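You operate a simulated robot arm through the tools that you are given. There is no shell and no other tool.

Carry out the task below with a simulated robot arm. There is one attempt and no reset: what you move stays moved.

JOB
Sift one scoop of stony sand over the grey tray; tip the stones in with the pebbles.
Fine: use the yellow scoop and the sieve; both go back where they lay. Set down upright: scoop.

It is judged by the outcome, as a careful person would: the job done as asked, and still so three seconds after it is handed in. It fails if anything else is knocked over, pushed out of place, dropped, spilled or broken.

ROBOT AND FRAMES
A 6-joint arm with a two-finger gripper, fixed in place. Base frame: the origin is at the foot of the arm, x ahead of it, y to its left, z up. Units: mm, degrees, N and s.
Its first joint turns from -166.0 to 166.0 degrees. Payload 2.45 kg.
The tool frame sits at the grasp point between the pads (the TCP): z along the fingers, y along the line on which they close. The tips reach 20 mm beyond it. The gripper opens to 140 mm. The gripper's body begins 168 mm behind the TCP.
Orientation is told as [roll, pitch, yaw] about the base's x, y, z axes, in that order, counted from this pose: with the fingers straight down and closing along the base's y, the tool's x points along the base's -x, its y along +y and its z along -z.

CONTROLS
- The arm moves only by the tool arm_command. Its argument "motion" is a list of rows, each an object (a shift or turn left out is 0, a gripper value left out holds the last) with "translation": the shift along the tool's x, y, z in units of 40 mm (1.0 is 40 mm), a list of three; "delta_rot": the turn, a rotation vector about the tool's x, y, z in units of 5 degrees (1.0 is 5 degrees), a list of three; "jaw": the gripper command, from -1 (fully open) to 1 (shut), values between in proportion. In form: [{"translation": [x, y, z], "delta_rot": [wx, wy, wz], "jaw": jaw}, ...]. A call has 1 to 20 rows; each row shifts and turns the commanded pose from where the row before left it, along the tool's axes as they then stand. A call with a number of a shift or a turn outside -1 to 1 is refused whole. Each row takes 0.2 s and may step no farther than 50 mm and 8.6 degrees from the row before; otherwise, or with a gripper value out of range, the whole call is refused. Where a pose cannot be reached the arm comes as near as it can. A force on the tool above 60 N (or 10 N above the force at the start of the call, whichever is more), or a blocked arm, ends the call early, and 0.2 s more pass. The fingers move at their own pace (about 45 mm/s each) and stop on an object; they squeeze with about 31 N. The grip force told is the motor's: it shows also when the fingers shut on nothing. Time passes only in rows, and 0.2 s behind the last, so rows that do not move let the fingers close. It gives the time, the measured TCP pose, the force on the tool (base axes), the opening and the grip force at its end, in the units of the frame above (readings bear some noise), with the torque about the TCP (base axes, N m) and any sound that the robot's microphone picked up.
- Cameras (640 x 400 px; columns grow to the right, rows downward): "scene" is fixed at [49.6, 500.5, 1634.5]; the picture's right is [-0.19, -0.98, 0.00], its down [-0.56, 0.11, -0.82] and it looks along [0.80, -0.16, -0.57] (base axes); focal length 346 px, centre (320, 200). "wrist" rides on the gripper at [78, 11, -209] in the tool frame; the picture's right is [-0.14, 0.99, 0.00], its down [-0.92, -0.13, -0.37] and it looks along [-0.36, -0.05, 0.93] (tool axes); focal length 280 px, centre (320, 200). There is no depth. A picture from a camera that has moved, and an enlarged one, comes with that camera's place and axes in the base frame and with its lens.
- get_image(camera): a new picture of that camera. No time passes.
- close_up(camera, box): a new picture of the part [left, top, right, bottom] of that camera's present view, enlarged. No time passes.
- job_done(): hands the job in; it is judged then, once.

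Places have to be worked out from the pictures, the camera data and where the tool is seen. Open the gripper and draw the arm clear of the work before you hand the job in, unless the task says otherwise.

The tools are called as a command line: name --argument value ..., lists and objects as JSON in quotes. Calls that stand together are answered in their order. arm_command: Moves the arm, as the interface text tells. Its arguments: {"type":"object","properties":{"motion":{"type":"array"}},"required":["motion"]} The other tools are called the same way: get_image (camera) takes a picture; close_up (camera, box) takes an enlarged picture of a part of a camera's view; job_done () hands the job in.

At the start:

```text
time_s: 0.0
ee_pos: [612.5, 392.7, 1247.8]
ee_rot: [0.0, 0.0, 0.0]
contact_force: [-0.1, -0.4, -0.2]
ft_torque: [-0.01, -0.01, -0.02]
opening: 140.2
finger_force: 0.0
```

scene: 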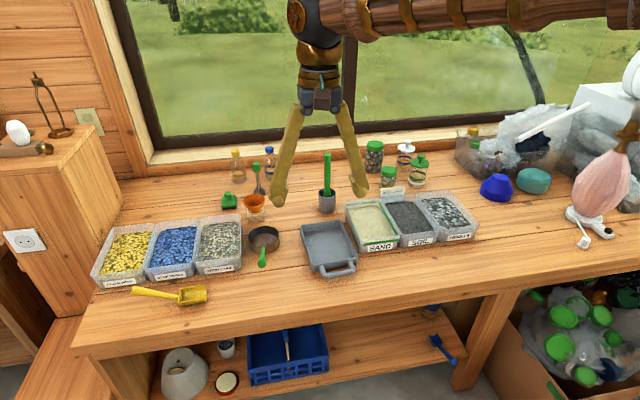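
wrist: 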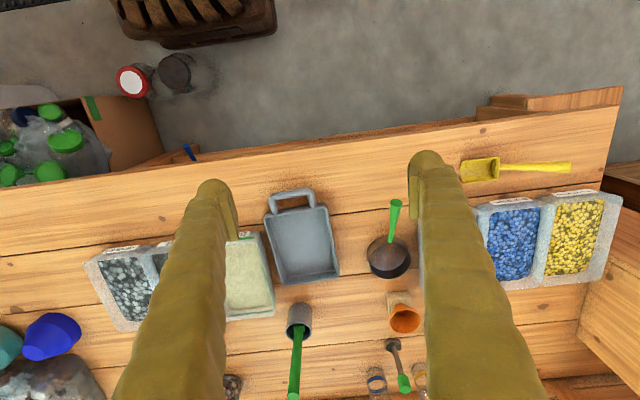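

I start by looking closely at the bench to identify the bins, the sieve, the scoop and the tray.

close_up --camera "scene" --box '[80, 200, 280, 325]'

close_up --camera "scene" --box '[290, 170, 490, 295]'

close_up --camera "scene" --box '[210, 130, 410, 255]'

close_up --camera "wrist" --box '[240, 130, 640, 380]'

```text
3.20 times, centred on (180, 262) of scene
camera zoom: at [49.6, 500.5, 1634.5], right [-0.19, -0.98, 0.0], down [-0.56, 0.11, -0.82], along [0.8, -0.16, -0.57], focal length 1106 px, centre (768, 0)
```

zoom: 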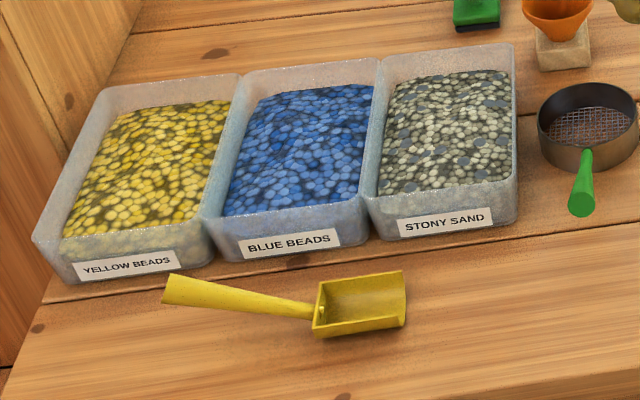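

```text
3.20 times, centred on (390, 232) of scene
camera zoom: at [49.6, 500.5, 1634.5], right [-0.19, -0.98, 0.0], down [-0.56, 0.11, -0.82], along [0.8, -0.16, -0.57], focal length 1106 px, centre (96, 96)
```

zoom: 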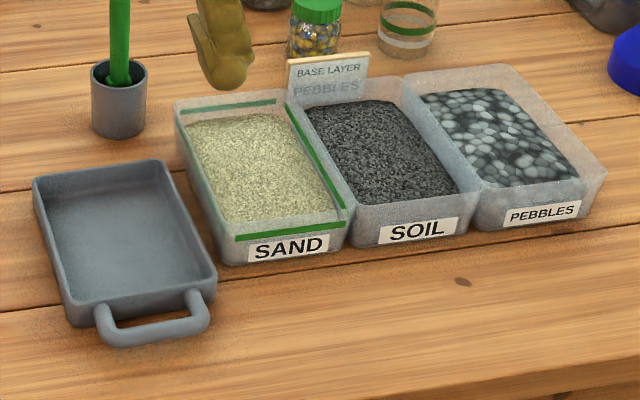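

```text
3.20 times, centred on (310, 192) of scene
camera zoom: at [49.6, 500.5, 1634.5], right [-0.19, -0.98, 0.0], down [-0.56, 0.11, -0.82], along [0.8, -0.16, -0.57], focal length 1106 px, centre (352, 224)
```

zoom: 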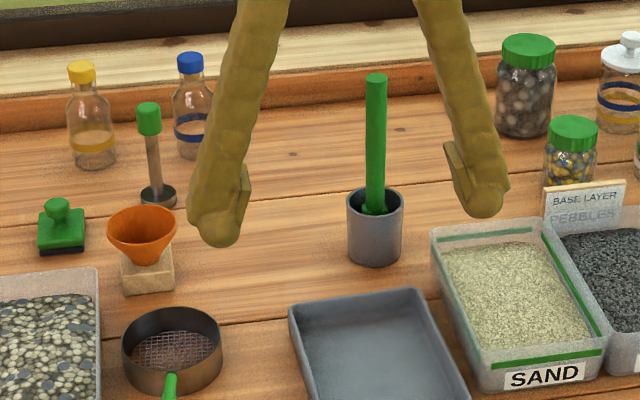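

```text
1.60 times, centred on (440, 255) of wrist
camera zoom: at [535.0, 402.7, 1457.2], right [0.14, 0.99, 0.0], down [0.92, -0.13, 0.37], along [0.36, -0.05, -0.93], focal length 449 px, centre (128, 112)
```

zoom: 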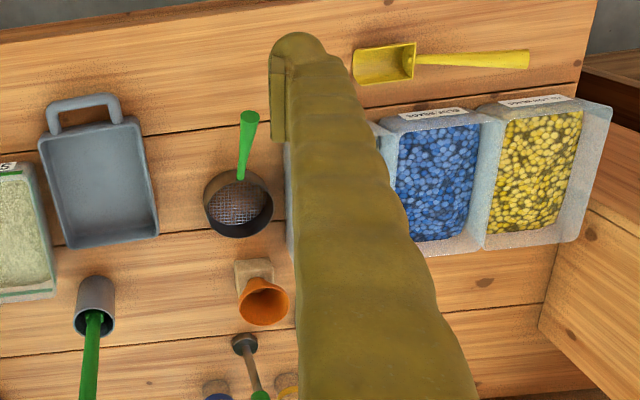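

Triangulating scene and wrist views puts the bench items at about z≈870, with the scoop near (740, 720) and the stony sand bin near (905, 650). These are far from the base, so I move high toward them to check reach and get better views.

arm_command --motion '[{"translation": [-0.2, 0.95, 0.2]}, {"translation": [-0.2, 0.95, 0.2]}, {"translation": [-0.2, 0.95, 0.2]}, {"translation": [-0.2, 0.95, 0.2]}, {"translation": [-0.2, 0.95, 0.2]}, {"translation": [0, 0, 0]}]'

get_image --camera "wrist"

get_image --camera "scene"

```text
time_s: 1.4
ee_pos: [654.3, 581.8, 1208.0]
ee_rot: [0.0, 0.0, -0.1]
contact_force: [-0.9, -0.4, 0.3]
ft_torque: [0.01, 0.0, -0.02]
opening: 139.9
finger_force: 0.1
```

```text
taken
camera wrist: at [575.8, 591.8, 1417.7], right [0.14, 0.99, 0.0], down [0.92, -0.13, 0.37], along [0.37, -0.05, -0.93], focal length 280 px, centre (320, 200)
```

wrist: 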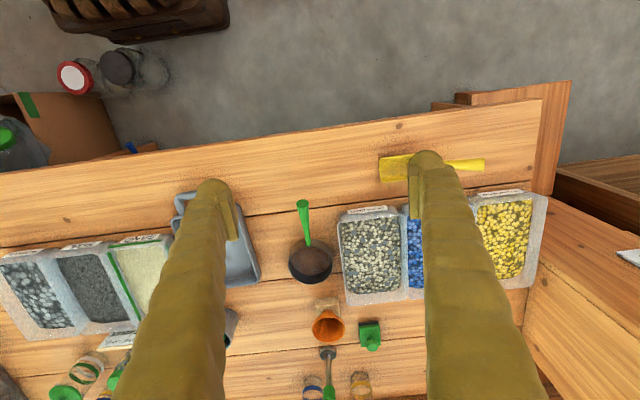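

```text
taken
```

scene: 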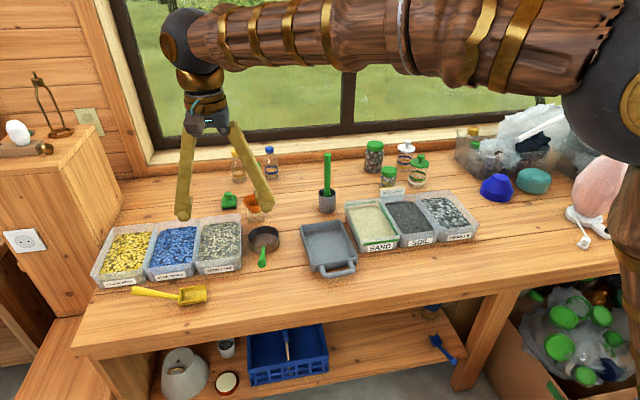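

The gripper tracks exactly here. I'll test how far out it can go, staying high above everything.

arm_command --motion '[{"translation": [-0.6, 0.8, 0.3]}, {"translation": [-0.6, 0.8, 0.3]}, {"translation": [-0.6, 0.8, 0.3]}, {"translation": [-0.6, 0.8, 0.3]}, {"translation": [-0.6, 0.8, 0.3]}, {"translation": [0, 0, 0]}]'

get_image --camera "wrist"

```text
time_s: 2.8
ee_pos: [772.2, 743.4, 1147.1]
ee_rot: [0.0, 0.0, 0.0]
contact_force: [-0.1, 0.5, -0.3]
ft_torque: [0.02, 0.02, -0.01]
opening: 140.1
finger_force: 0.0
```

```text
taken
camera wrist: at [694.2, 753.0, 1357.4], right [0.14, 0.99, 0.0], down [0.92, -0.13, 0.37], along [0.37, -0.05, -0.93], focal length 280 px, centre (320, 200)
```

wrist: 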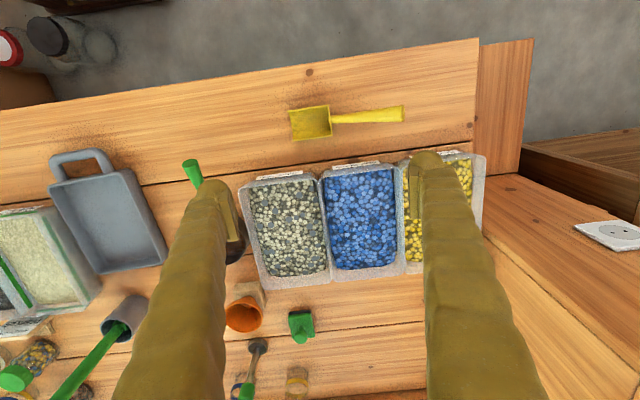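

The arm reaches out to radius 1072 with the fingers straight down. Now I look closely at the scoop, bin and sieve from here.

close_up --camera "wrist" --box '[240, 60, 480, 210]'

close_up --camera "wrist" --box '[220, 150, 500, 325]'

close_up --camera "scene" --box '[120, 270, 220, 332]'

close_up --camera "scene" --box '[180, 200, 300, 275]'

```text
2.67 times, centred on (360, 135) of wrist
camera zoom: at [694.2, 753.0, 1357.4], right [0.14, 0.99, 0.0], down [0.92, -0.13, 0.37], along [0.37, -0.05, -0.93], focal length 748 px, centre (213, 373)
```

zoom: 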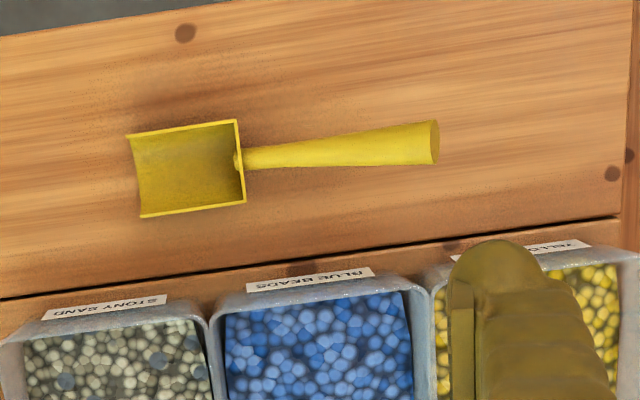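

```text
2.29 times, centred on (360, 238) of wrist
camera zoom: at [694.2, 753.0, 1357.4], right [0.14, 0.99, 0.0], down [0.92, -0.13, 0.37], along [0.37, -0.05, -0.93], focal length 641 px, centre (229, 114)
```

zoom: 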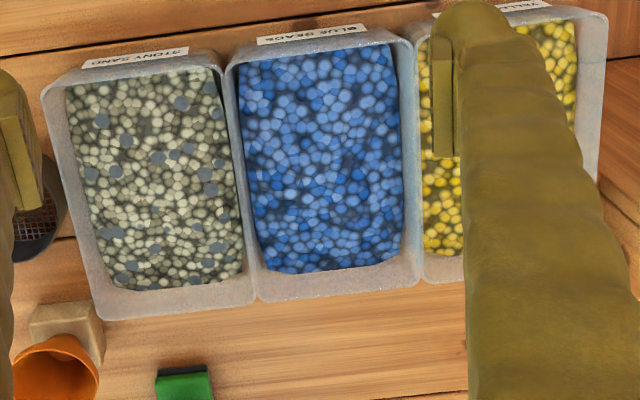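

```text
6.40 times, centred on (170, 301) of scene
camera zoom: at [49.6, 500.5, 1634.5], right [-0.19, -0.98, 0.0], down [-0.56, 0.11, -0.82], along [0.8, -0.16, -0.57], focal length 2211 px, centre (1280, -446)
```

zoom: 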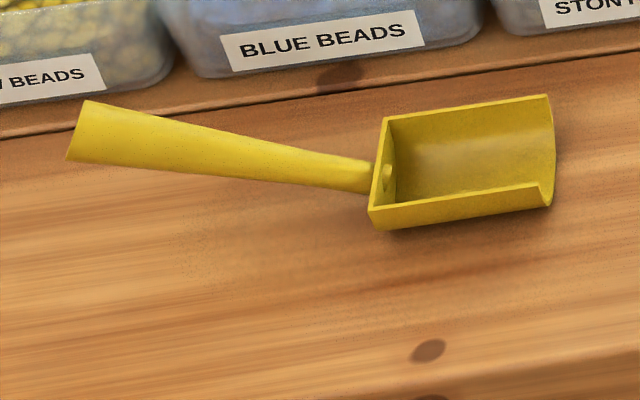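

```text
5.33 times, centred on (240, 238) of scene
camera zoom: at [49.6, 500.5, 1634.5], right [-0.19, -0.98, 0.0], down [-0.56, 0.11, -0.82], along [0.8, -0.16, -0.57], focal length 1843 px, centre (747, 0)
```

zoom: 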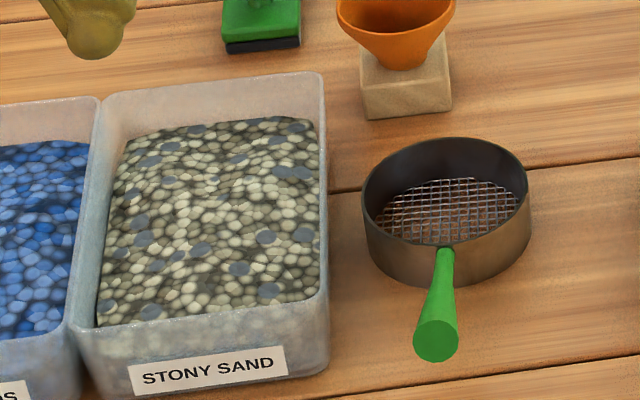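

Triangulation gives: bench z≈837; scoop bowl x 724–775, y 693–763 (rim z 864), handle rising along +y from (749,765,856) to its butt at (749,873,911); stony sand bin x 838–1054, y 587–726, rim z≈896. Next I move over toward the sieve and tray for a better view.

arm_command --motion '[{"translation": [0, -1, 0]}, {"translation": [0, -1, 0]}, {"translation": [0, -1, 0]}, {"translation": [0, -1, 0]}, {"translation": [0, -1, 0]}, {"translation": [0, -1, 0]}, {"translation": [0, -0.5, 0]}, {"translation": [0, 0, 0]}]'

get_image --camera "wrist"

close_up --camera "wrist" --box '[240, 100, 400, 200]'

close_up --camera "wrist" --box '[220, 160, 460, 310]'

```text
time_s: 4.6
ee_pos: [775.6, 483.8, 1147.2]
ee_rot: [0.1, -0.1, 0.0]
contact_force: [-0.9, -0.2, 0.5]
ft_torque: [0.01, 0.03, 0.01]
opening: 139.8
finger_force: 0.0
```

```text
taken
camera wrist: at [697.2, 493.0, 1357.2], right [0.14, 0.99, 0.0], down [0.92, -0.13, 0.37], along [0.37, -0.05, -0.93], focal length 280 px, centre (320, 200)
```

wrist: 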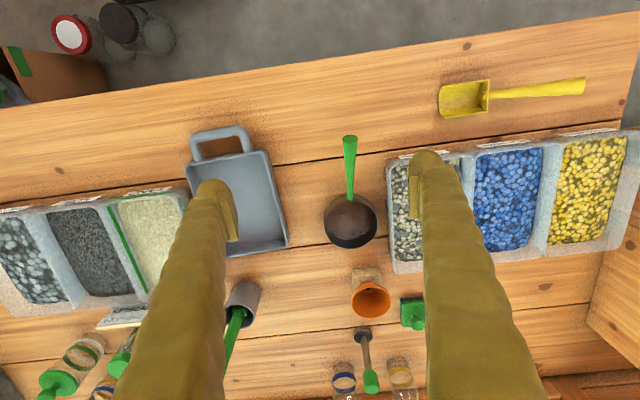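

```text
4.00 times, centred on (320, 150) of wrist
camera zoom: at [697.2, 493.0, 1357.2], right [0.14, 0.99, 0.0], down [0.92, -0.13, 0.37], along [0.37, -0.05, -0.93], focal length 1122 px, centre (320, 400)
```

zoom: 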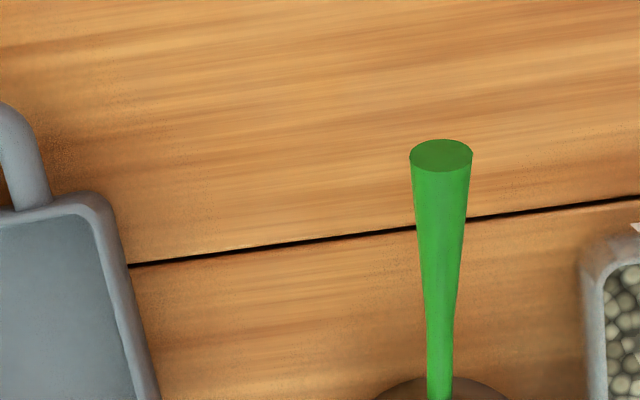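

```text
2.67 times, centred on (340, 235) of wrist
camera zoom: at [697.2, 493.0, 1357.2], right [0.14, 0.99, 0.0], down [0.92, -0.13, 0.37], along [0.37, -0.05, -0.93], focal length 748 px, centre (267, 107)
```

zoom: 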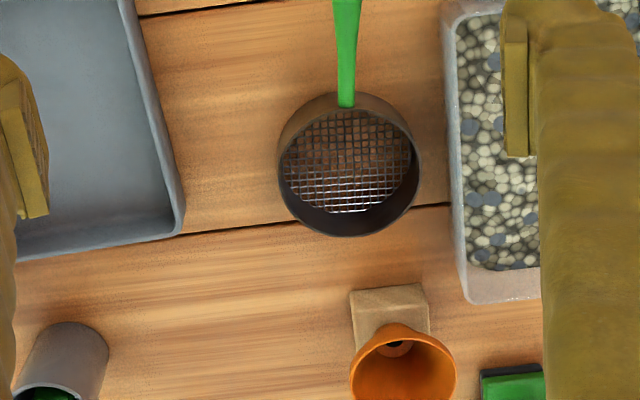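

The sieve's rim is at z≈875, centred near (949,516) with Ø≈103. Its handle runs from (897,520,~868) to the butt at (779,528,912). The tray spans about x 786–970, y 238–388, rim z≈877, so the sieve fits inside it. I approach above the sieve handle, half opening the gripper and tilting to match the handle.

arm_command --motion '[{"translation": [-0.28, 0.26, 0.75], "jaw": 0.0}, {"translation": [-0.28, 0.26, 0.75]}, {"translation": [-0.28, 0.26, 0.75]}, {"translation": [-0.28, 0.26, 0.75]}, {"delta_rot": [0, 0, 0.88]}, {"delta_rot": [0, 1, 0]}, {"delta_rot": [0, 1, 0]}, {"delta_rot": [0, 1, 0]}, {"delta_rot": [0, 1, 0]}, {"translation": [0, 0, 0]}]'

get_image --camera "wrist"

get_image --camera "scene"

```text
time_s: 6.8
ee_pos: [818.0, 525.5, 1029.0]
ee_rot: [0.1, 20.0, -4.5]
contact_force: [-0.5, -0.1, -0.2]
ft_torque: [0.01, 0.02, 0.01]
opening: 70.0
finger_force: 0.1
```

```text
taken
camera wrist: at [817.1, 534.6, 1251.5], right [0.2, 0.98, -0.05], down [0.98, -0.2, 0.03], along [0.02, -0.05, -1.0], focal length 280 px, centre (320, 200)
```

wrist: 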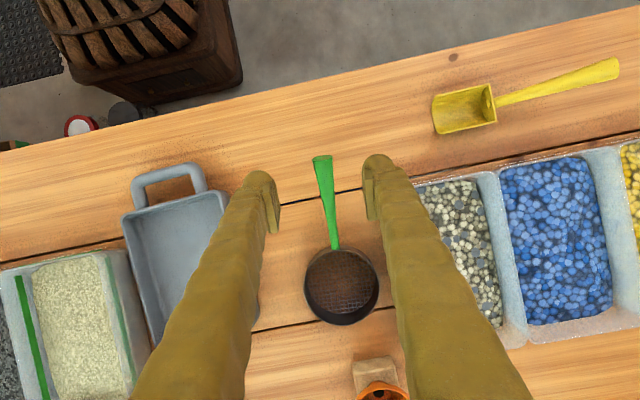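

```text
taken
```

scene: 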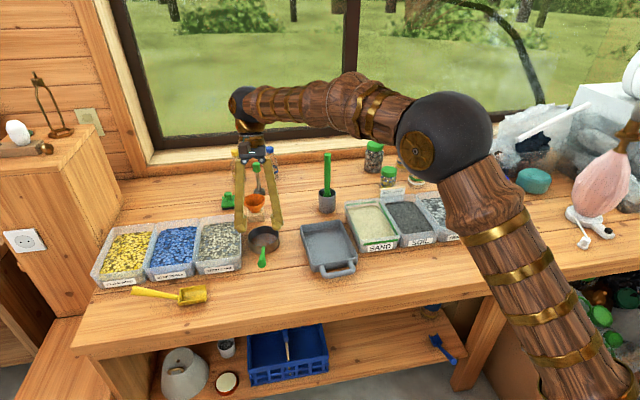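

Readings match the plan: the handle lies between the fingers with its axis at about y=527, tilted about 20°. I narrow the opening to about 50 mm and descend to the handle.

arm_command --motion '[{"translation": [0.25, 0.01, 0.76], "jaw": 0.28}, {"translation": [0.25, 0.01, 0.76]}, {"translation": [0.25, 0.01, 0.76]}, {"translation": [0.25, 0.01, 0.75]}, {"translation": [0, 0, 0]}]'

get_image --camera "wrist"

close_up --camera "scene" --box '[200, 190, 320, 275]'

```text
time_s: 8.0
ee_pos: [740.0, 532.3, 929.2]
ee_rot: [0.0, 20.1, -4.4]
contact_force: [0.0, 0.7, 0.4]
ft_torque: [0.0, 0.0, 0.01]
opening: 50.3
finger_force: 0.1
```

```text
taken
camera wrist: at [739.2, 542.3, 1151.5], right [0.2, 0.98, -0.05], down [0.98, -0.2, 0.03], along [0.02, -0.05, -1.0], focal length 280 px, centre (320, 200)
```

wrist: 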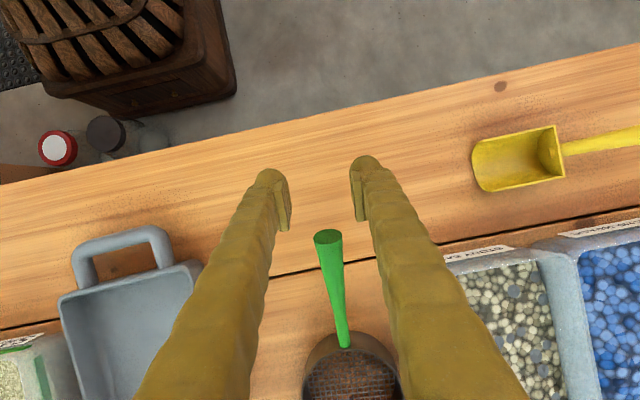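

```text
4.71 times, centred on (260, 232) of scene
camera zoom: at [49.6, 500.5, 1634.5], right [-0.19, -0.98, 0.0], down [-0.56, 0.11, -0.82], along [0.8, -0.16, -0.57], focal length 1626 px, centre (602, 47)
```

zoom: 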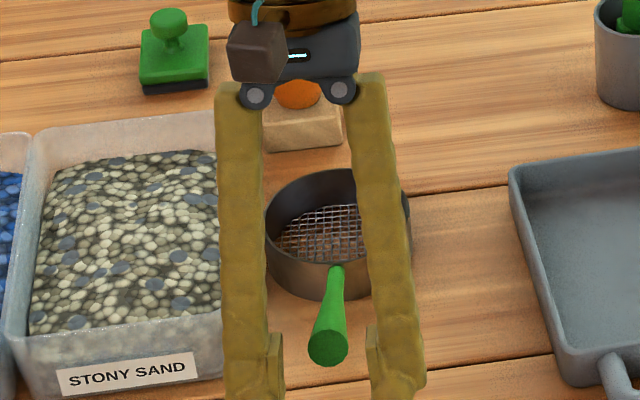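

The pitch leaned the other way than I intended (fingers toward the robot), and nothing was touched. Pads grip a sloped handle equally well with the tool vertical, so I level the tool and slide in straddling the handle.

arm_command --motion '[{"delta_rot": [0, -1, 0]}, {"delta_rot": [0, -1, 0]}, {"delta_rot": [0, -1, 0]}, {"delta_rot": [0, -1, 0]}, {"translation": [-0.684, 0.01, 0.225]}, {"translation": [-0.684, 0.01, 0.225]}, {"translation": [-0.684, 0.01, 0.225]}, {"translation": [0, 0, 0]}]'

get_image --camera "wrist"

close_up --camera "scene" --box '[200, 190, 320, 275]'

```text
time_s: 9.8
ee_pos: [820.9, 529.5, 898.7]
ee_rot: [-0.1, -0.1, -4.4]
contact_force: [-0.2, 0.3, 0.5]
ft_torque: [-0.01, -0.01, -0.02]
opening: 50.4
finger_force: 0.0
```

```text
taken
camera wrist: at [743.3, 545.3, 1109.5], right [0.21, 0.98, 0.0], down [0.91, -0.2, 0.37], along [0.36, -0.08, -0.93], focal length 280 px, centre (320, 200)
```

wrist: 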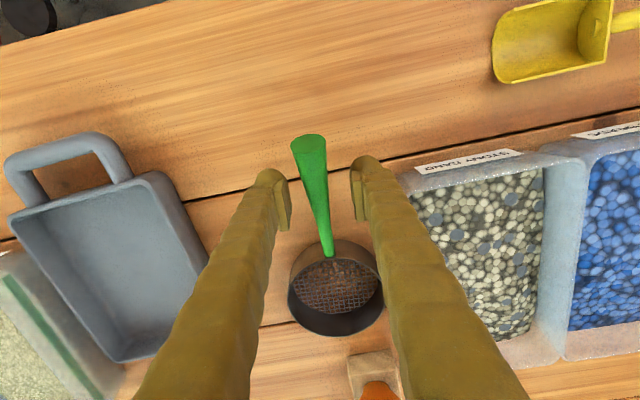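

```text
4.71 times, centred on (260, 232) of scene
camera zoom: at [49.6, 500.5, 1634.5], right [-0.19, -0.98, 0.0], down [-0.56, 0.11, -0.82], along [0.8, -0.16, -0.57], focal length 1626 px, centre (602, 47)
```

zoom: 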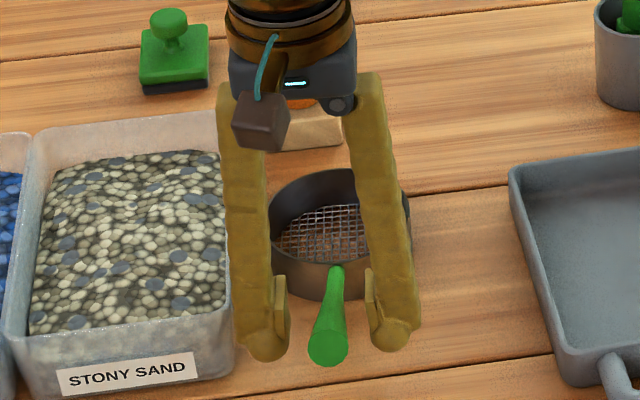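

The handle is centred between the pads. I close on it and note this pose (820.9, 529.5, 898.7, yaw −4.4) for the return.

arm_command --motion '[{"jaw": 1}, {}, {}, {}, {}]'

close_up --camera "scene" --box '[200, 190, 320, 275]'

get_image --camera "wrist"

```text
time_s: 11.0
ee_pos: [820.6, 528.8, 900.1]
ee_rot: [0.0, 0.0, -4.5]
contact_force: [0.5, 0.6, -0.9]
ft_torque: [0.04, 0.05, 0.04]
opening: 23.0
finger_force: 30.9
```

```text
4.71 times, centred on (260, 232) of scene
camera zoom: at [49.6, 500.5, 1634.5], right [-0.19, -0.98, 0.0], down [-0.56, 0.11, -0.82], along [0.8, -0.16, -0.57], focal length 1626 px, centre (602, 47)
```

zoom: 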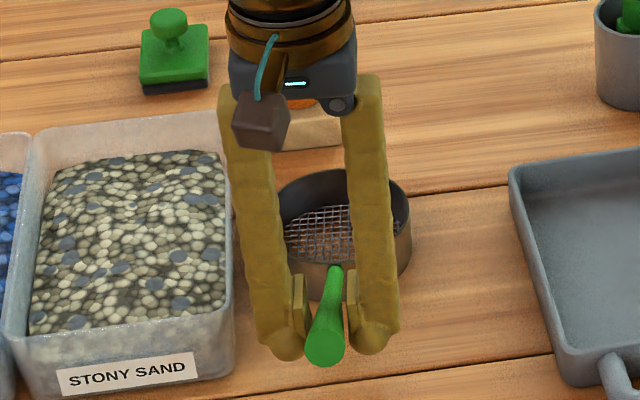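

```text
taken
camera wrist: at [743.1, 545.3, 1109.5], right [0.21, 0.98, 0.0], down [0.91, -0.2, 0.37], along [0.36, -0.08, -0.93], focal length 280 px, centre (320, 200)
```

wrist: 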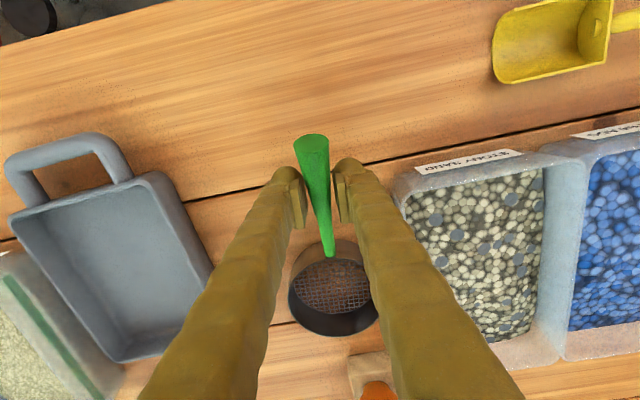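

It grips firmly at 23 mm and the sieve barely moved. I lift it straight up about 90 mm.

arm_command --motion '[{"translation": [0, 0, -0.25]}, {"translation": [0, 0, -0.5]}, {"translation": [0, 0, -0.75]}, {"translation": [0, 0, -0.75]}, {}]'

close_up --camera "scene" --box '[190, 150, 350, 250]'

get_image --camera "wrist"

```text
time_s: 12.2
ee_pos: [820.7, 527.0, 991.8]
ee_rot: [0.0, 0.0, -4.4]
contact_force: [0.1, 0.2, -0.8]
ft_torque: [0.0, 0.18, 0.0]
opening: 22.8
finger_force: 31.2
```

```text
4.00 times, centred on (270, 200) of scene
camera zoom: at [49.6, 500.5, 1634.5], right [-0.19, -0.98, 0.0], down [-0.56, 0.11, -0.82], along [0.8, -0.16, -0.57], focal length 1382 px, centre (520, 200)
```

zoom: 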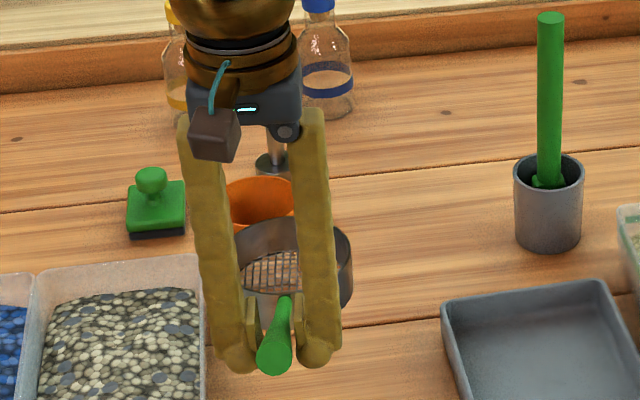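

```text
taken
camera wrist: at [743.7, 543.0, 1201.2], right [0.21, 0.98, 0.0], down [0.91, -0.2, 0.37], along [0.36, -0.08, -0.93], focal length 280 px, centre (320, 200)
```

wrist: 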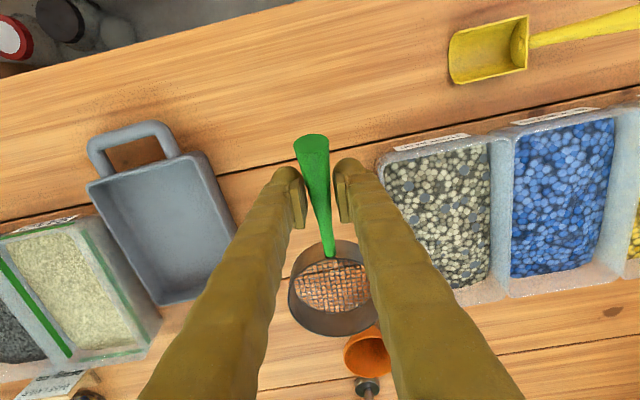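

The sieve hangs steady, without slip, and is very light. I carry it across above the tray, aiming its centre at about (900, 317).

arm_command --motion '[{"translation": [0.1275, -0.85, 0]}, {"translation": [0.1275, -0.85, 0]}, {"translation": [0.1275, -0.85, 0]}, {"translation": [0.1275, -0.85, 0]}, {"translation": [0.1275, -0.85, 0]}, {"translation": [0.1275, -0.85, 0]}, {}]'

get_image --camera "wrist"

close_up --camera "scene" --box '[260, 170, 420, 290]'

```text
time_s: 13.8
ee_pos: [777.2, 325.5, 991.2]
ee_rot: [0.1, 0.0, -4.4]
contact_force: [-0.2, 1.0, -1.0]
ft_torque: [0.03, 0.24, 0.04]
opening: 23.0
finger_force: 30.8
```

```text
taken
camera wrist: at [699.5, 340.8, 1200.9], right [0.21, 0.98, 0.0], down [0.91, -0.2, 0.37], along [0.36, -0.08, -0.93], focal length 280 px, centre (320, 200)
```

wrist: 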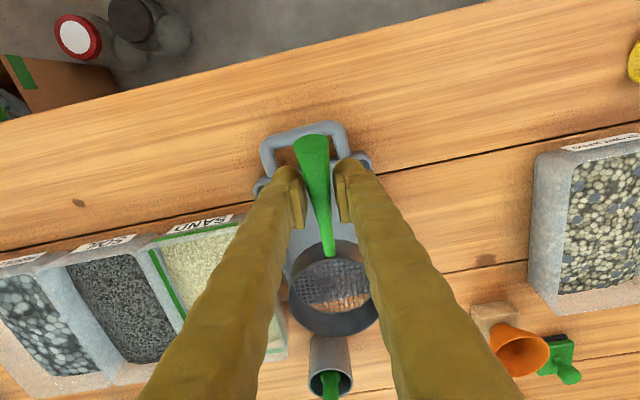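

```text
3.33 times, centred on (340, 230) of scene
camera zoom: at [49.6, 500.5, 1634.5], right [-0.19, -0.98, 0.0], down [-0.56, 0.11, -0.82], along [0.8, -0.16, -0.57], focal length 1152 px, centre (253, 100)
```

zoom: 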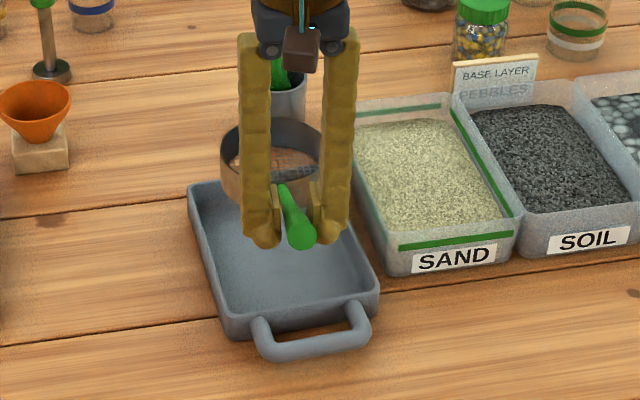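

The sieve is over the tray. I zoom in to check its exact centring before lowering.

close_up --camera "wrist" --box '[240, 110, 400, 350]'

close_up --camera "scene" --box '[295, 190, 375, 240]'

```text
1.67 times, centred on (320, 230) of wrist
camera zoom: at [699.5, 340.8, 1200.9], right [0.21, 0.98, 0.0], down [0.91, -0.2, 0.37], along [0.36, -0.08, -0.93], focal length 467 px, centre (320, 150)
```

zoom: 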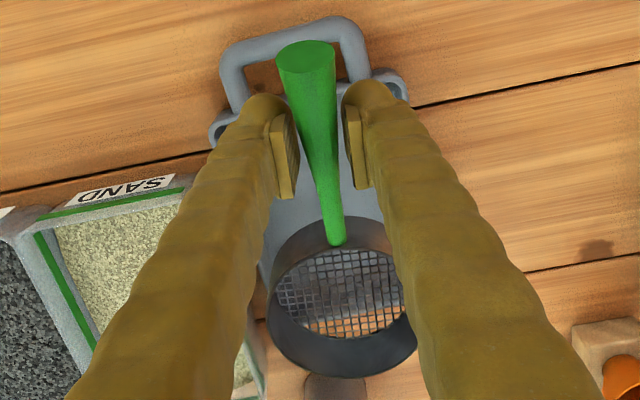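

```text
8.00 times, centred on (335, 215) of scene
camera zoom: at [49.6, 500.5, 1634.5], right [-0.19, -0.98, 0.0], down [-0.56, 0.11, -0.82], along [0.8, -0.16, -0.57], focal length 2764 px, centre (200, 80)
```

zoom: 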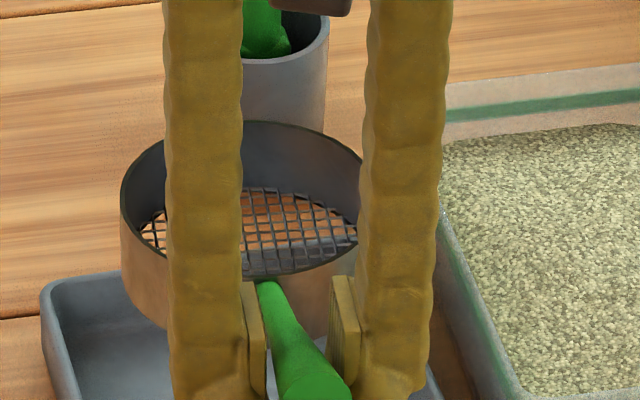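

The sieve centre is at about (903, 312), well centred on the tray. I shift 5 mm toward me and lower to just above the tray.

arm_command --motion '[{"translation": [0.06, 0, 0.4]}, {"translation": [0.06, 0, 0.4]}, {"translation": [0, 0, 0.4]}, {"translation": [0, 0, 0.3]}, {}]'

close_up --camera "wrist" --box '[220, 110, 420, 350]'

close_up --camera "scene" --box '[285, 200, 381, 280]'

```text
time_s: 15.0
ee_pos: [772.5, 326.5, 929.4]
ee_rot: [0.0, 0.0, -4.4]
contact_force: [-1.3, 0.1, -1.0]
ft_torque: [0.01, 0.21, -0.02]
opening: 22.9
finger_force: 30.7
```

```text
1.67 times, centred on (320, 230) of wrist
camera zoom: at [694.2, 342.9, 1139.8], right [0.21, 0.98, 0.0], down [0.91, -0.2, 0.37], along [0.36, -0.08, -0.93], focal length 467 px, centre (320, 150)
```

zoom: 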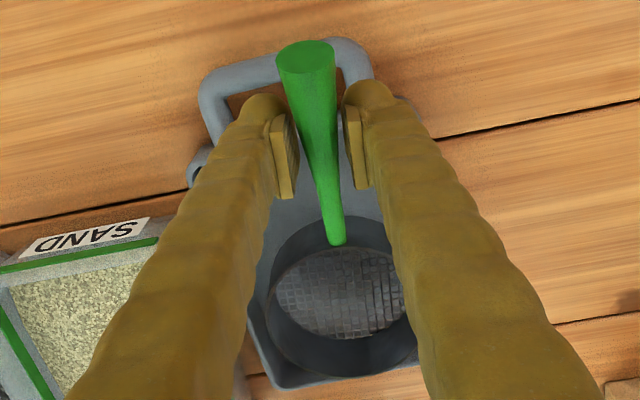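

```text
5.00 times, centred on (333, 240) of scene
camera zoom: at [49.6, 500.5, 1634.5], right [-0.19, -0.98, 0.0], down [-0.56, 0.11, -0.82], along [0.8, -0.16, -0.57], focal length 1728 px, centre (255, 0)
```

zoom: 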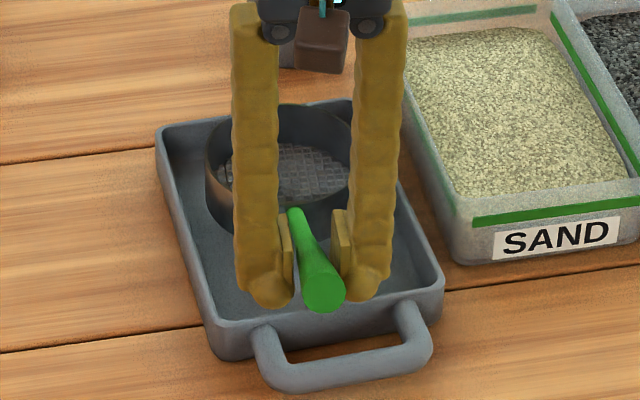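

The ring is inside the tray walls with clearance all round. I lower slowly until it touches.

arm_command --motion '[{"translation": [0, 0, 0.15]}, {"translation": [0, 0, 0.15]}, {"translation": [0, 0, 0.1]}, {"translation": [0, 0, 0.05]}, {}]'

arm_command --motion '[{"translation": [0, 0, 0.05]}, {"translation": [0, 0, 0.05]}, {}]'

```text
time_s: 16.2
ee_pos: [770.7, 327.1, 911.3]
ee_rot: [0.0, 0.0, -4.4]
contact_force: [-0.7, 0.5, -1.6]
ft_torque: [0.01, 0.19, -0.02]
opening: 22.8
finger_force: 31.0
```

```text
time_s: 17.0
ee_pos: [770.4, 326.6, 908.3]
ee_rot: [0.0, -0.1, -4.4]
contact_force: [-0.1, -0.1, -1.2]
ft_torque: [0.04, 0.2, 0.01]
opening: 22.7
finger_force: 31.0
```

No contact yet. I continue in small steps.

arm_command --motion '[{"translation": [0, 0, 0.04]}, {"translation": [0, 0, 0.04]}, {}]'

close_up --camera "scene" --box '[285, 200, 381, 280]'

```text
time_s: 17.8
ee_pos: [769.5, 325.2, 906.0]
ee_rot: [0.0, 0.0, -4.4]
contact_force: [0.4, 0.0, 0.0]
ft_torque: [0.01, -0.01, -0.02]
opening: 22.5
finger_force: 31.2
```

```text
5.00 times, centred on (333, 240) of scene
camera zoom: at [49.6, 500.5, 1634.5], right [-0.19, -0.98, 0.0], down [-0.56, 0.11, -0.82], along [0.8, -0.16, -0.57], focal length 1728 px, centre (255, 0)
```

zoom: 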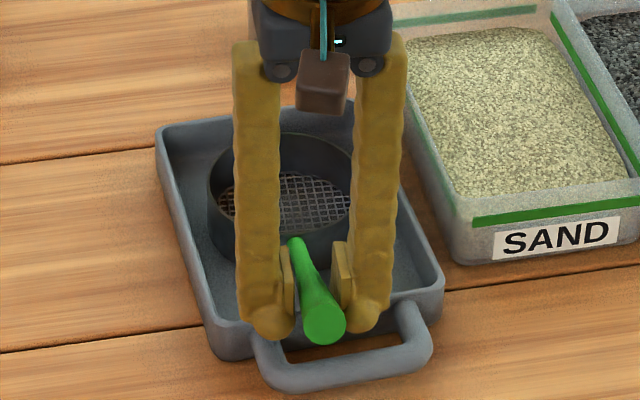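

The torque dropped to zero, so the sieve now rests on the tray floor. I open the gripper and rise.

arm_command --motion '[{"jaw": 0.28}, {}, {}, {}, {"translation": [0, 0, -0.4]}, {"translation": [0, 0, -0.8]}, {"translation": [0, 0, -1]}, {"translation": [0, 0, -1]}, {}]'

get_image --camera "wrist"

close_up --camera "scene" --box '[285, 200, 381, 280]'

```text
time_s: 19.8
ee_pos: [775.6, 328.0, 1033.1]
ee_rot: [0.0, 0.1, -4.3]
contact_force: [0.2, 1.1, 0.0]
ft_torque: [0.02, -0.01, 0.01]
opening: 50.3
finger_force: 0.1
```

```text
taken
camera wrist: at [699.1, 343.5, 1242.5], right [0.21, 0.98, 0.0], down [0.91, -0.2, 0.37], along [0.36, -0.08, -0.93], focal length 280 px, centre (320, 200)
```

wrist: 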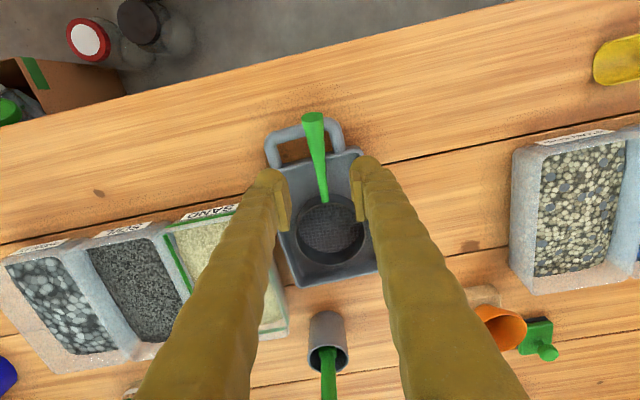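

```text
5.00 times, centred on (333, 240) of scene
camera zoom: at [49.6, 500.5, 1634.5], right [-0.19, -0.98, 0.0], down [-0.56, 0.11, -0.82], along [0.8, -0.16, -0.57], focal length 1728 px, centre (255, 0)
```

zoom: 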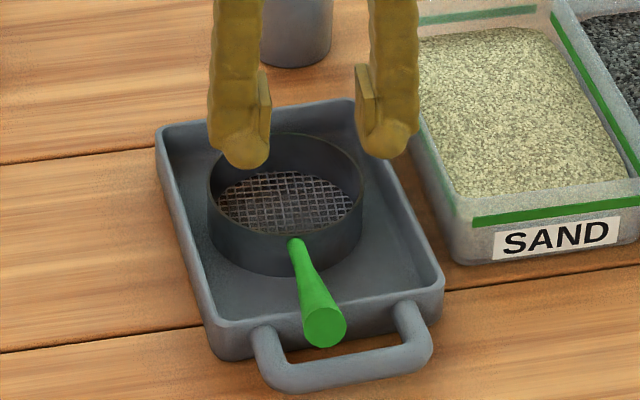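

The sieve sits flat in the tray. Now I go for the scoop: move above its handle, then rotate to yaw −90 so the jaws close across the handle.

arm_command --motion '[{"translation": [0.123, 0.93, 0]}, {"translation": [0.123, 0.93, 0]}, {"translation": [0.123, 0.93, 0]}, {"translation": [0.123, 0.93, 0]}, {"translation": [0.123, 0.93, 0]}, {"translation": [0.123, 0.93, 0]}, {"translation": [0.123, 0.93, 0]}, {"translation": [0.123, 0.93, 0]}, {"translation": [0.123, 0.93, 0]}, {"translation": [0.123, 0.93, 0]}, {"translation": [0.123, 0.93, 0]}, {"translation": [0.123, 0.93, 0]}, {}]'

arm_command --motion '[{"delta_rot": [0, 0, 1]}, {"delta_rot": [0, 0, 1]}, {"delta_rot": [0, 0, 1]}, {"delta_rot": [0, 0, 1]}, {"delta_rot": [0, 0, 1]}, {"delta_rot": [0, 0, 1]}, {"delta_rot": [0, 0, 1]}, {"delta_rot": [0, 0, 1]}, {"delta_rot": [0, 0, 1]}, {"delta_rot": [0, 0, 1]}, {"delta_rot": [0, 0, 1]}, {"delta_rot": [0, 0, 1]}, {"delta_rot": [0, 0, 1]}, {"delta_rot": [0, 0, 1]}, {"delta_rot": [0, 0, 1]}, {"delta_rot": [0, 0, 1]}, {"delta_rot": [0, 0, 1]}, {"delta_rot": [0, 0, 0.13]}, {}]'

get_image --camera "wrist"

get_image --camera "scene"

```text
time_s: 22.6
ee_pos: [742.8, 774.1, 1035.7]
ee_rot: [0.0, 0.0, -4.4]
contact_force: [0.1, -0.3, 0.0]
ft_torque: [0.0, -0.03, -0.01]
opening: 50.5
finger_force: 0.0
```

```text
time_s: 26.6
ee_pos: [746.8, 775.4, 1033.6]
ee_rot: [0.0, 0.0, -90.1]
contact_force: [-0.6, 0.1, 0.5]
ft_torque: [-0.03, -0.02, -0.03]
opening: 50.3
finger_force: 0.0
```

```text
taken
camera wrist: at [756.7, 854.1, 1242.7], right [0.99, -0.14, 0.0], down [-0.13, -0.92, 0.37], along [-0.05, -0.37, -0.93], focal length 280 px, centre (320, 200)
```

wrist: 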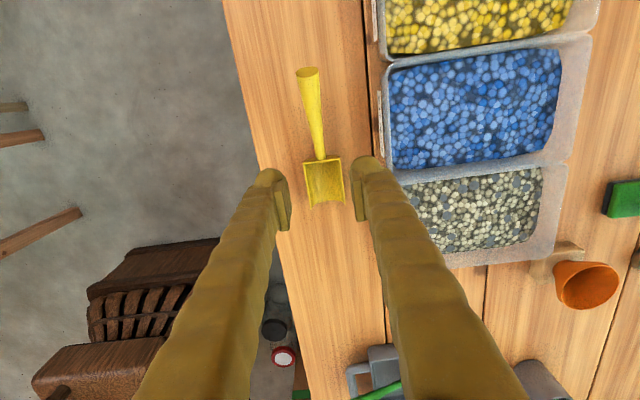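

```text
taken
```

scene: 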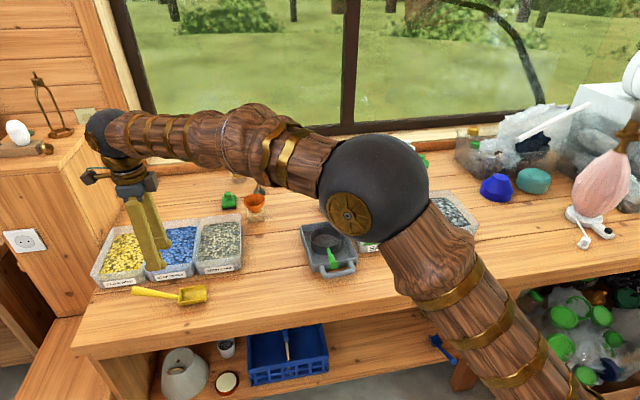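

I'm aligned over the scoop, whose handle axis is at about x=746. I'd like to grip with the body leaning toward the butt (pitch −20), so I test whether that is reachable here at a safe height.

arm_command --motion '[{"translation": [0.5, 0, 0.5]}, {"translation": [0.5, 0, 0.5]}, {"delta_rot": [0, -1, 0]}, {"delta_rot": [0, -1, 0]}, {"delta_rot": [0, -1, 0]}, {"delta_rot": [0, -1, 0]}, {}, {}]'

get_image --camera "wrist"

```text
time_s: 28.4
ee_pos: [745.6, 816.2, 994.0]
ee_rot: [-0.1, -20.1, -89.9]
contact_force: [-0.2, 0.6, 0.0]
ft_torque: [0.0, -0.04, -0.03]
opening: 50.3
finger_force: 0.1
```

```text
taken
camera wrist: at [756.6, 959.9, 1163.3], right [0.99, -0.13, 0.05], down [-0.13, -0.74, 0.66], along [-0.05, -0.66, -0.75], focal length 280 px, centre (320, 200)
```

wrist: 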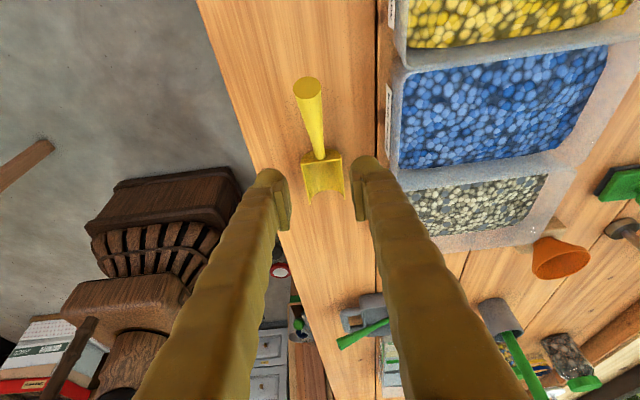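

Pitch −20 is fully reachable. I descend vertically onto the handle at about (746, 822, 890), straddling it.

arm_command --motion '[{"translation": [0.342, 0.003, 0.8]}, {"translation": [0.342, 0.003, 0.8]}, {"translation": [0.171, 0.003, 0.4]}, {"translation": [0.171, 0.003, 0.4]}, {}, {}]'

get_image --camera "wrist"

close_up --camera "scene" --box '[100, 220, 220, 320]'

```text
time_s: 29.8
ee_pos: [747.6, 822.5, 886.7]
ee_rot: [0.0, -20.0, -90.0]
contact_force: [1.0, -0.3, 0.1]
ft_torque: [-0.02, -0.01, 0.0]
opening: 50.6
finger_force: 0.1
```

```text
taken
camera wrist: at [757.8, 966.4, 1057.5], right [0.99, -0.13, 0.05], down [-0.13, -0.74, 0.66], along [-0.05, -0.66, -0.75], focal length 280 px, centre (320, 200)
```

wrist: 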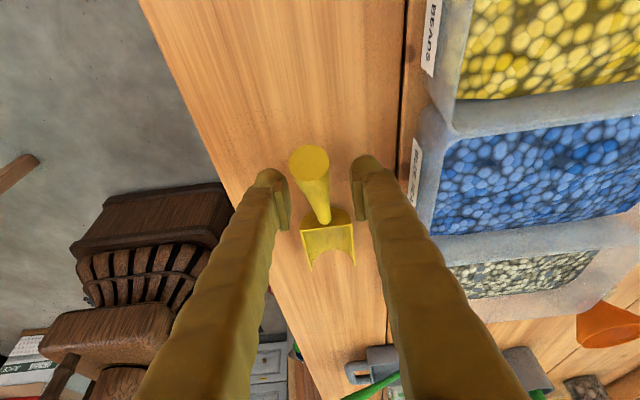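

```text
4.00 times, centred on (160, 270) of scene
camera zoom: at [49.6, 500.5, 1634.5], right [-0.19, -0.98, 0.0], down [-0.56, 0.11, -0.82], along [0.8, -0.16, -0.57], focal length 1382 px, centre (960, -80)
```

zoom: 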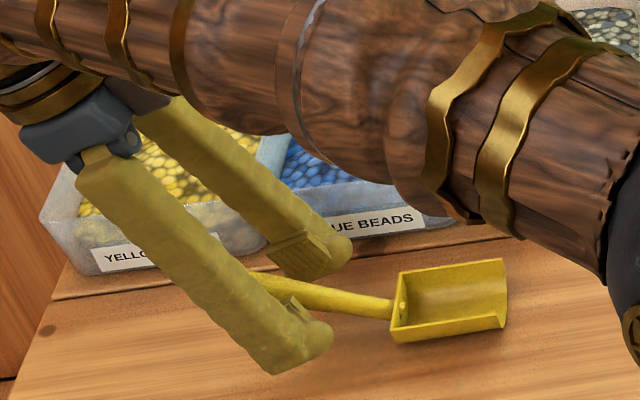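

The handle lies centred between the pads. I close on it.

arm_command --motion '[{"jaw": 1}, {}, {}, {}, {}]'

get_image --camera "wrist"

close_up --camera "scene" --box '[100, 220, 220, 320]'

```text
time_s: 31.0
ee_pos: [747.1, 822.5, 887.7]
ee_rot: [0.0, -20.0, -90.0]
contact_force: [-0.2, 0.2, -0.3]
ft_torque: [0.03, -0.02, -0.03]
opening: 23.2
finger_force: 31.2
```

```text
taken
camera wrist: at [757.9, 966.4, 1057.5], right [0.99, -0.13, 0.05], down [-0.13, -0.74, 0.66], along [-0.05, -0.66, -0.75], focal length 280 px, centre (320, 200)
```

wrist: 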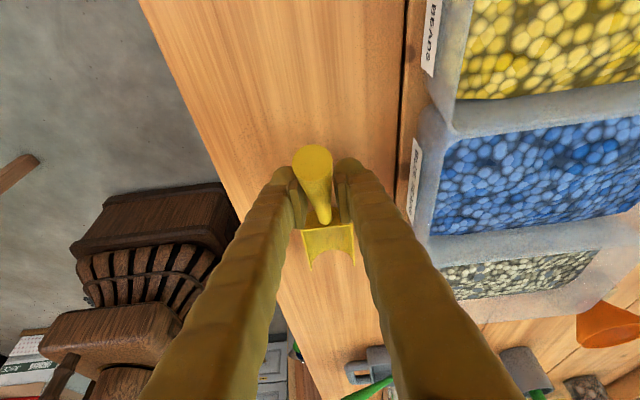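

```text
4.00 times, centred on (160, 270) of scene
camera zoom: at [49.6, 500.5, 1634.5], right [-0.19, -0.98, 0.0], down [-0.56, 0.11, -0.82], along [0.8, -0.16, -0.57], focal length 1382 px, centre (960, -80)
```

zoom: 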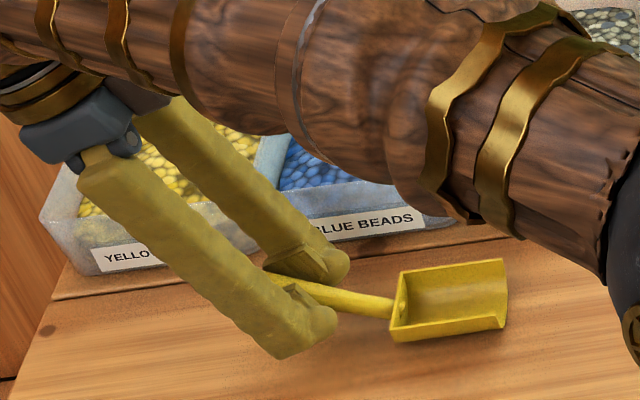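

It's gripped firmly; the return pose is (747.1, 822.5, 887.7) with rotation [0, −20, −90]. I lift straight up, keeping it level.

arm_command --motion '[{"translation": [-0.1, 0, -0.28]}, {"translation": [-0.2, 0, -0.55]}, {"translation": [-0.342, 0, -0.94]}, {"translation": [-0.342, 0, -0.94]}, {"translation": [-0.342, 0, -0.94]}, {}]'

get_image --camera "wrist"

get_image --camera "scene"

```text
time_s: 32.4
ee_pos: [744.4, 825.6, 1042.3]
ee_rot: [-0.1, -19.9, -90.0]
contact_force: [0.4, 0.2, -0.4]
ft_torque: [0.05, 0.0, -0.01]
opening: 23.4
finger_force: 31.4
```

```text
taken
camera wrist: at [755.4, 969.1, 1212.2], right [0.99, -0.13, 0.05], down [-0.13, -0.74, 0.66], along [-0.05, -0.66, -0.75], focal length 280 px, centre (320, 200)
```

wrist: 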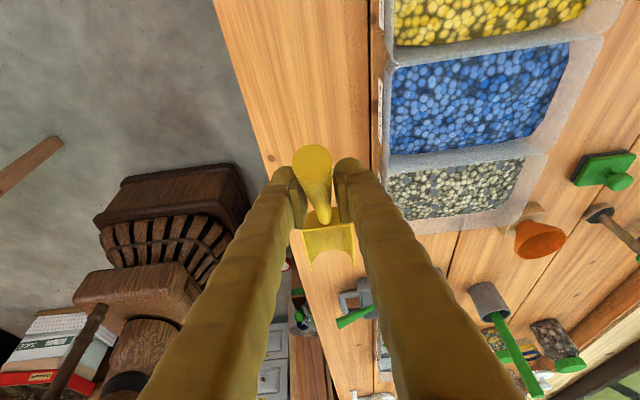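

```text
taken
```

scene: 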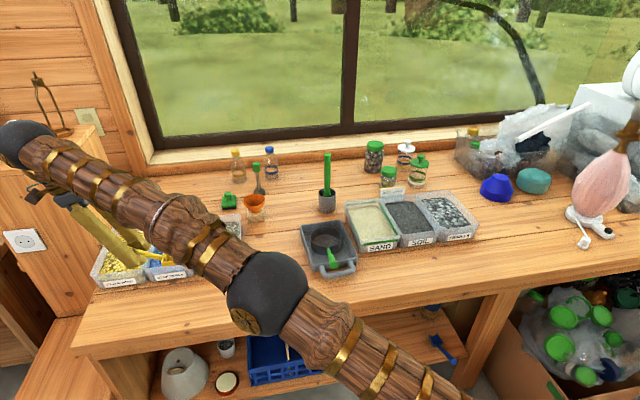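

The scoop is held level. I now yaw +90° about the vertical so the bowl points away from the robot (+x).

arm_command --motion '[{"delta_rot": [-0.342, 0, -0.94]}, {"delta_rot": [-0.342, 0, -0.94]}, {"delta_rot": [-0.342, 0, -0.94]}, {"delta_rot": [-0.342, 0, -0.94]}, {"delta_rot": [-0.342, 0, -0.94]}, {"delta_rot": [-0.342, 0, -0.94]}, {"delta_rot": [-0.342, 0, -0.94]}, {"delta_rot": [-0.342, 0, -0.94]}, {"delta_rot": [-0.342, 0, -0.94]}, {"delta_rot": [-0.342, 0, -0.94]}, {"delta_rot": [-0.342, 0, -0.94]}, {"delta_rot": [-0.342, 0, -0.94]}, {"delta_rot": [-0.342, 0, -0.94]}, {"delta_rot": [-0.342, 0, -0.94]}, {"delta_rot": [-0.342, 0, -0.94]}, {"delta_rot": [-0.342, 0, -0.94]}, {"delta_rot": [-0.342, 0, -0.94]}, {"delta_rot": [-0.342, 0, -0.94]}, {}]'

get_image --camera "wrist"

get_image --camera "scene"

```text
time_s: 36.4
ee_pos: [746.4, 822.2, 1043.7]
ee_rot: [-0.1, -20.0, 0.0]
contact_force: [0.7, 0.9, -1.4]
ft_torque: [0.05, 0.02, -0.02]
opening: 23.3
finger_force: 30.9
```

```text
taken
camera wrist: at [601.3, 831.9, 1214.7], right [0.13, 0.99, 0.05], down [0.74, -0.13, 0.66], along [0.66, -0.05, -0.75], focal length 280 px, centre (320, 200)
```

wrist: 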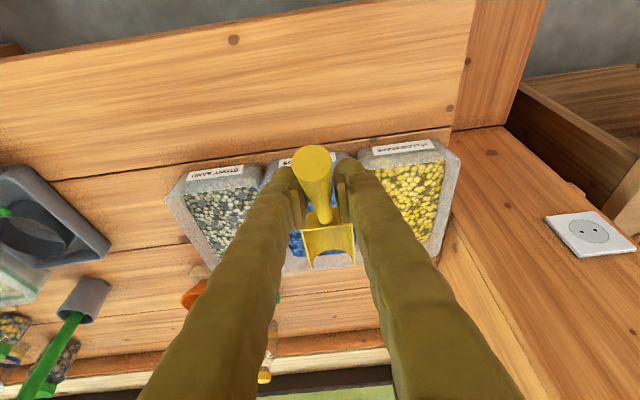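

```text
taken
```

scene: 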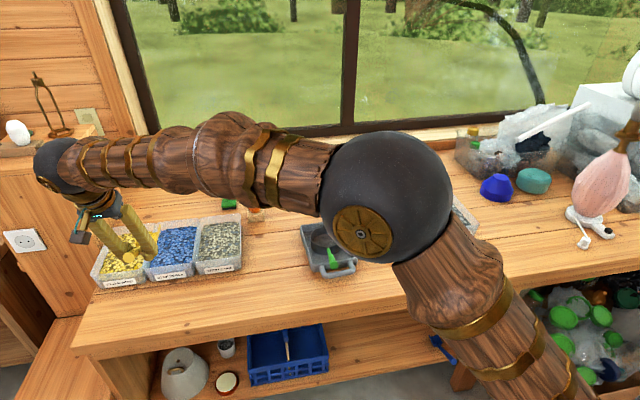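

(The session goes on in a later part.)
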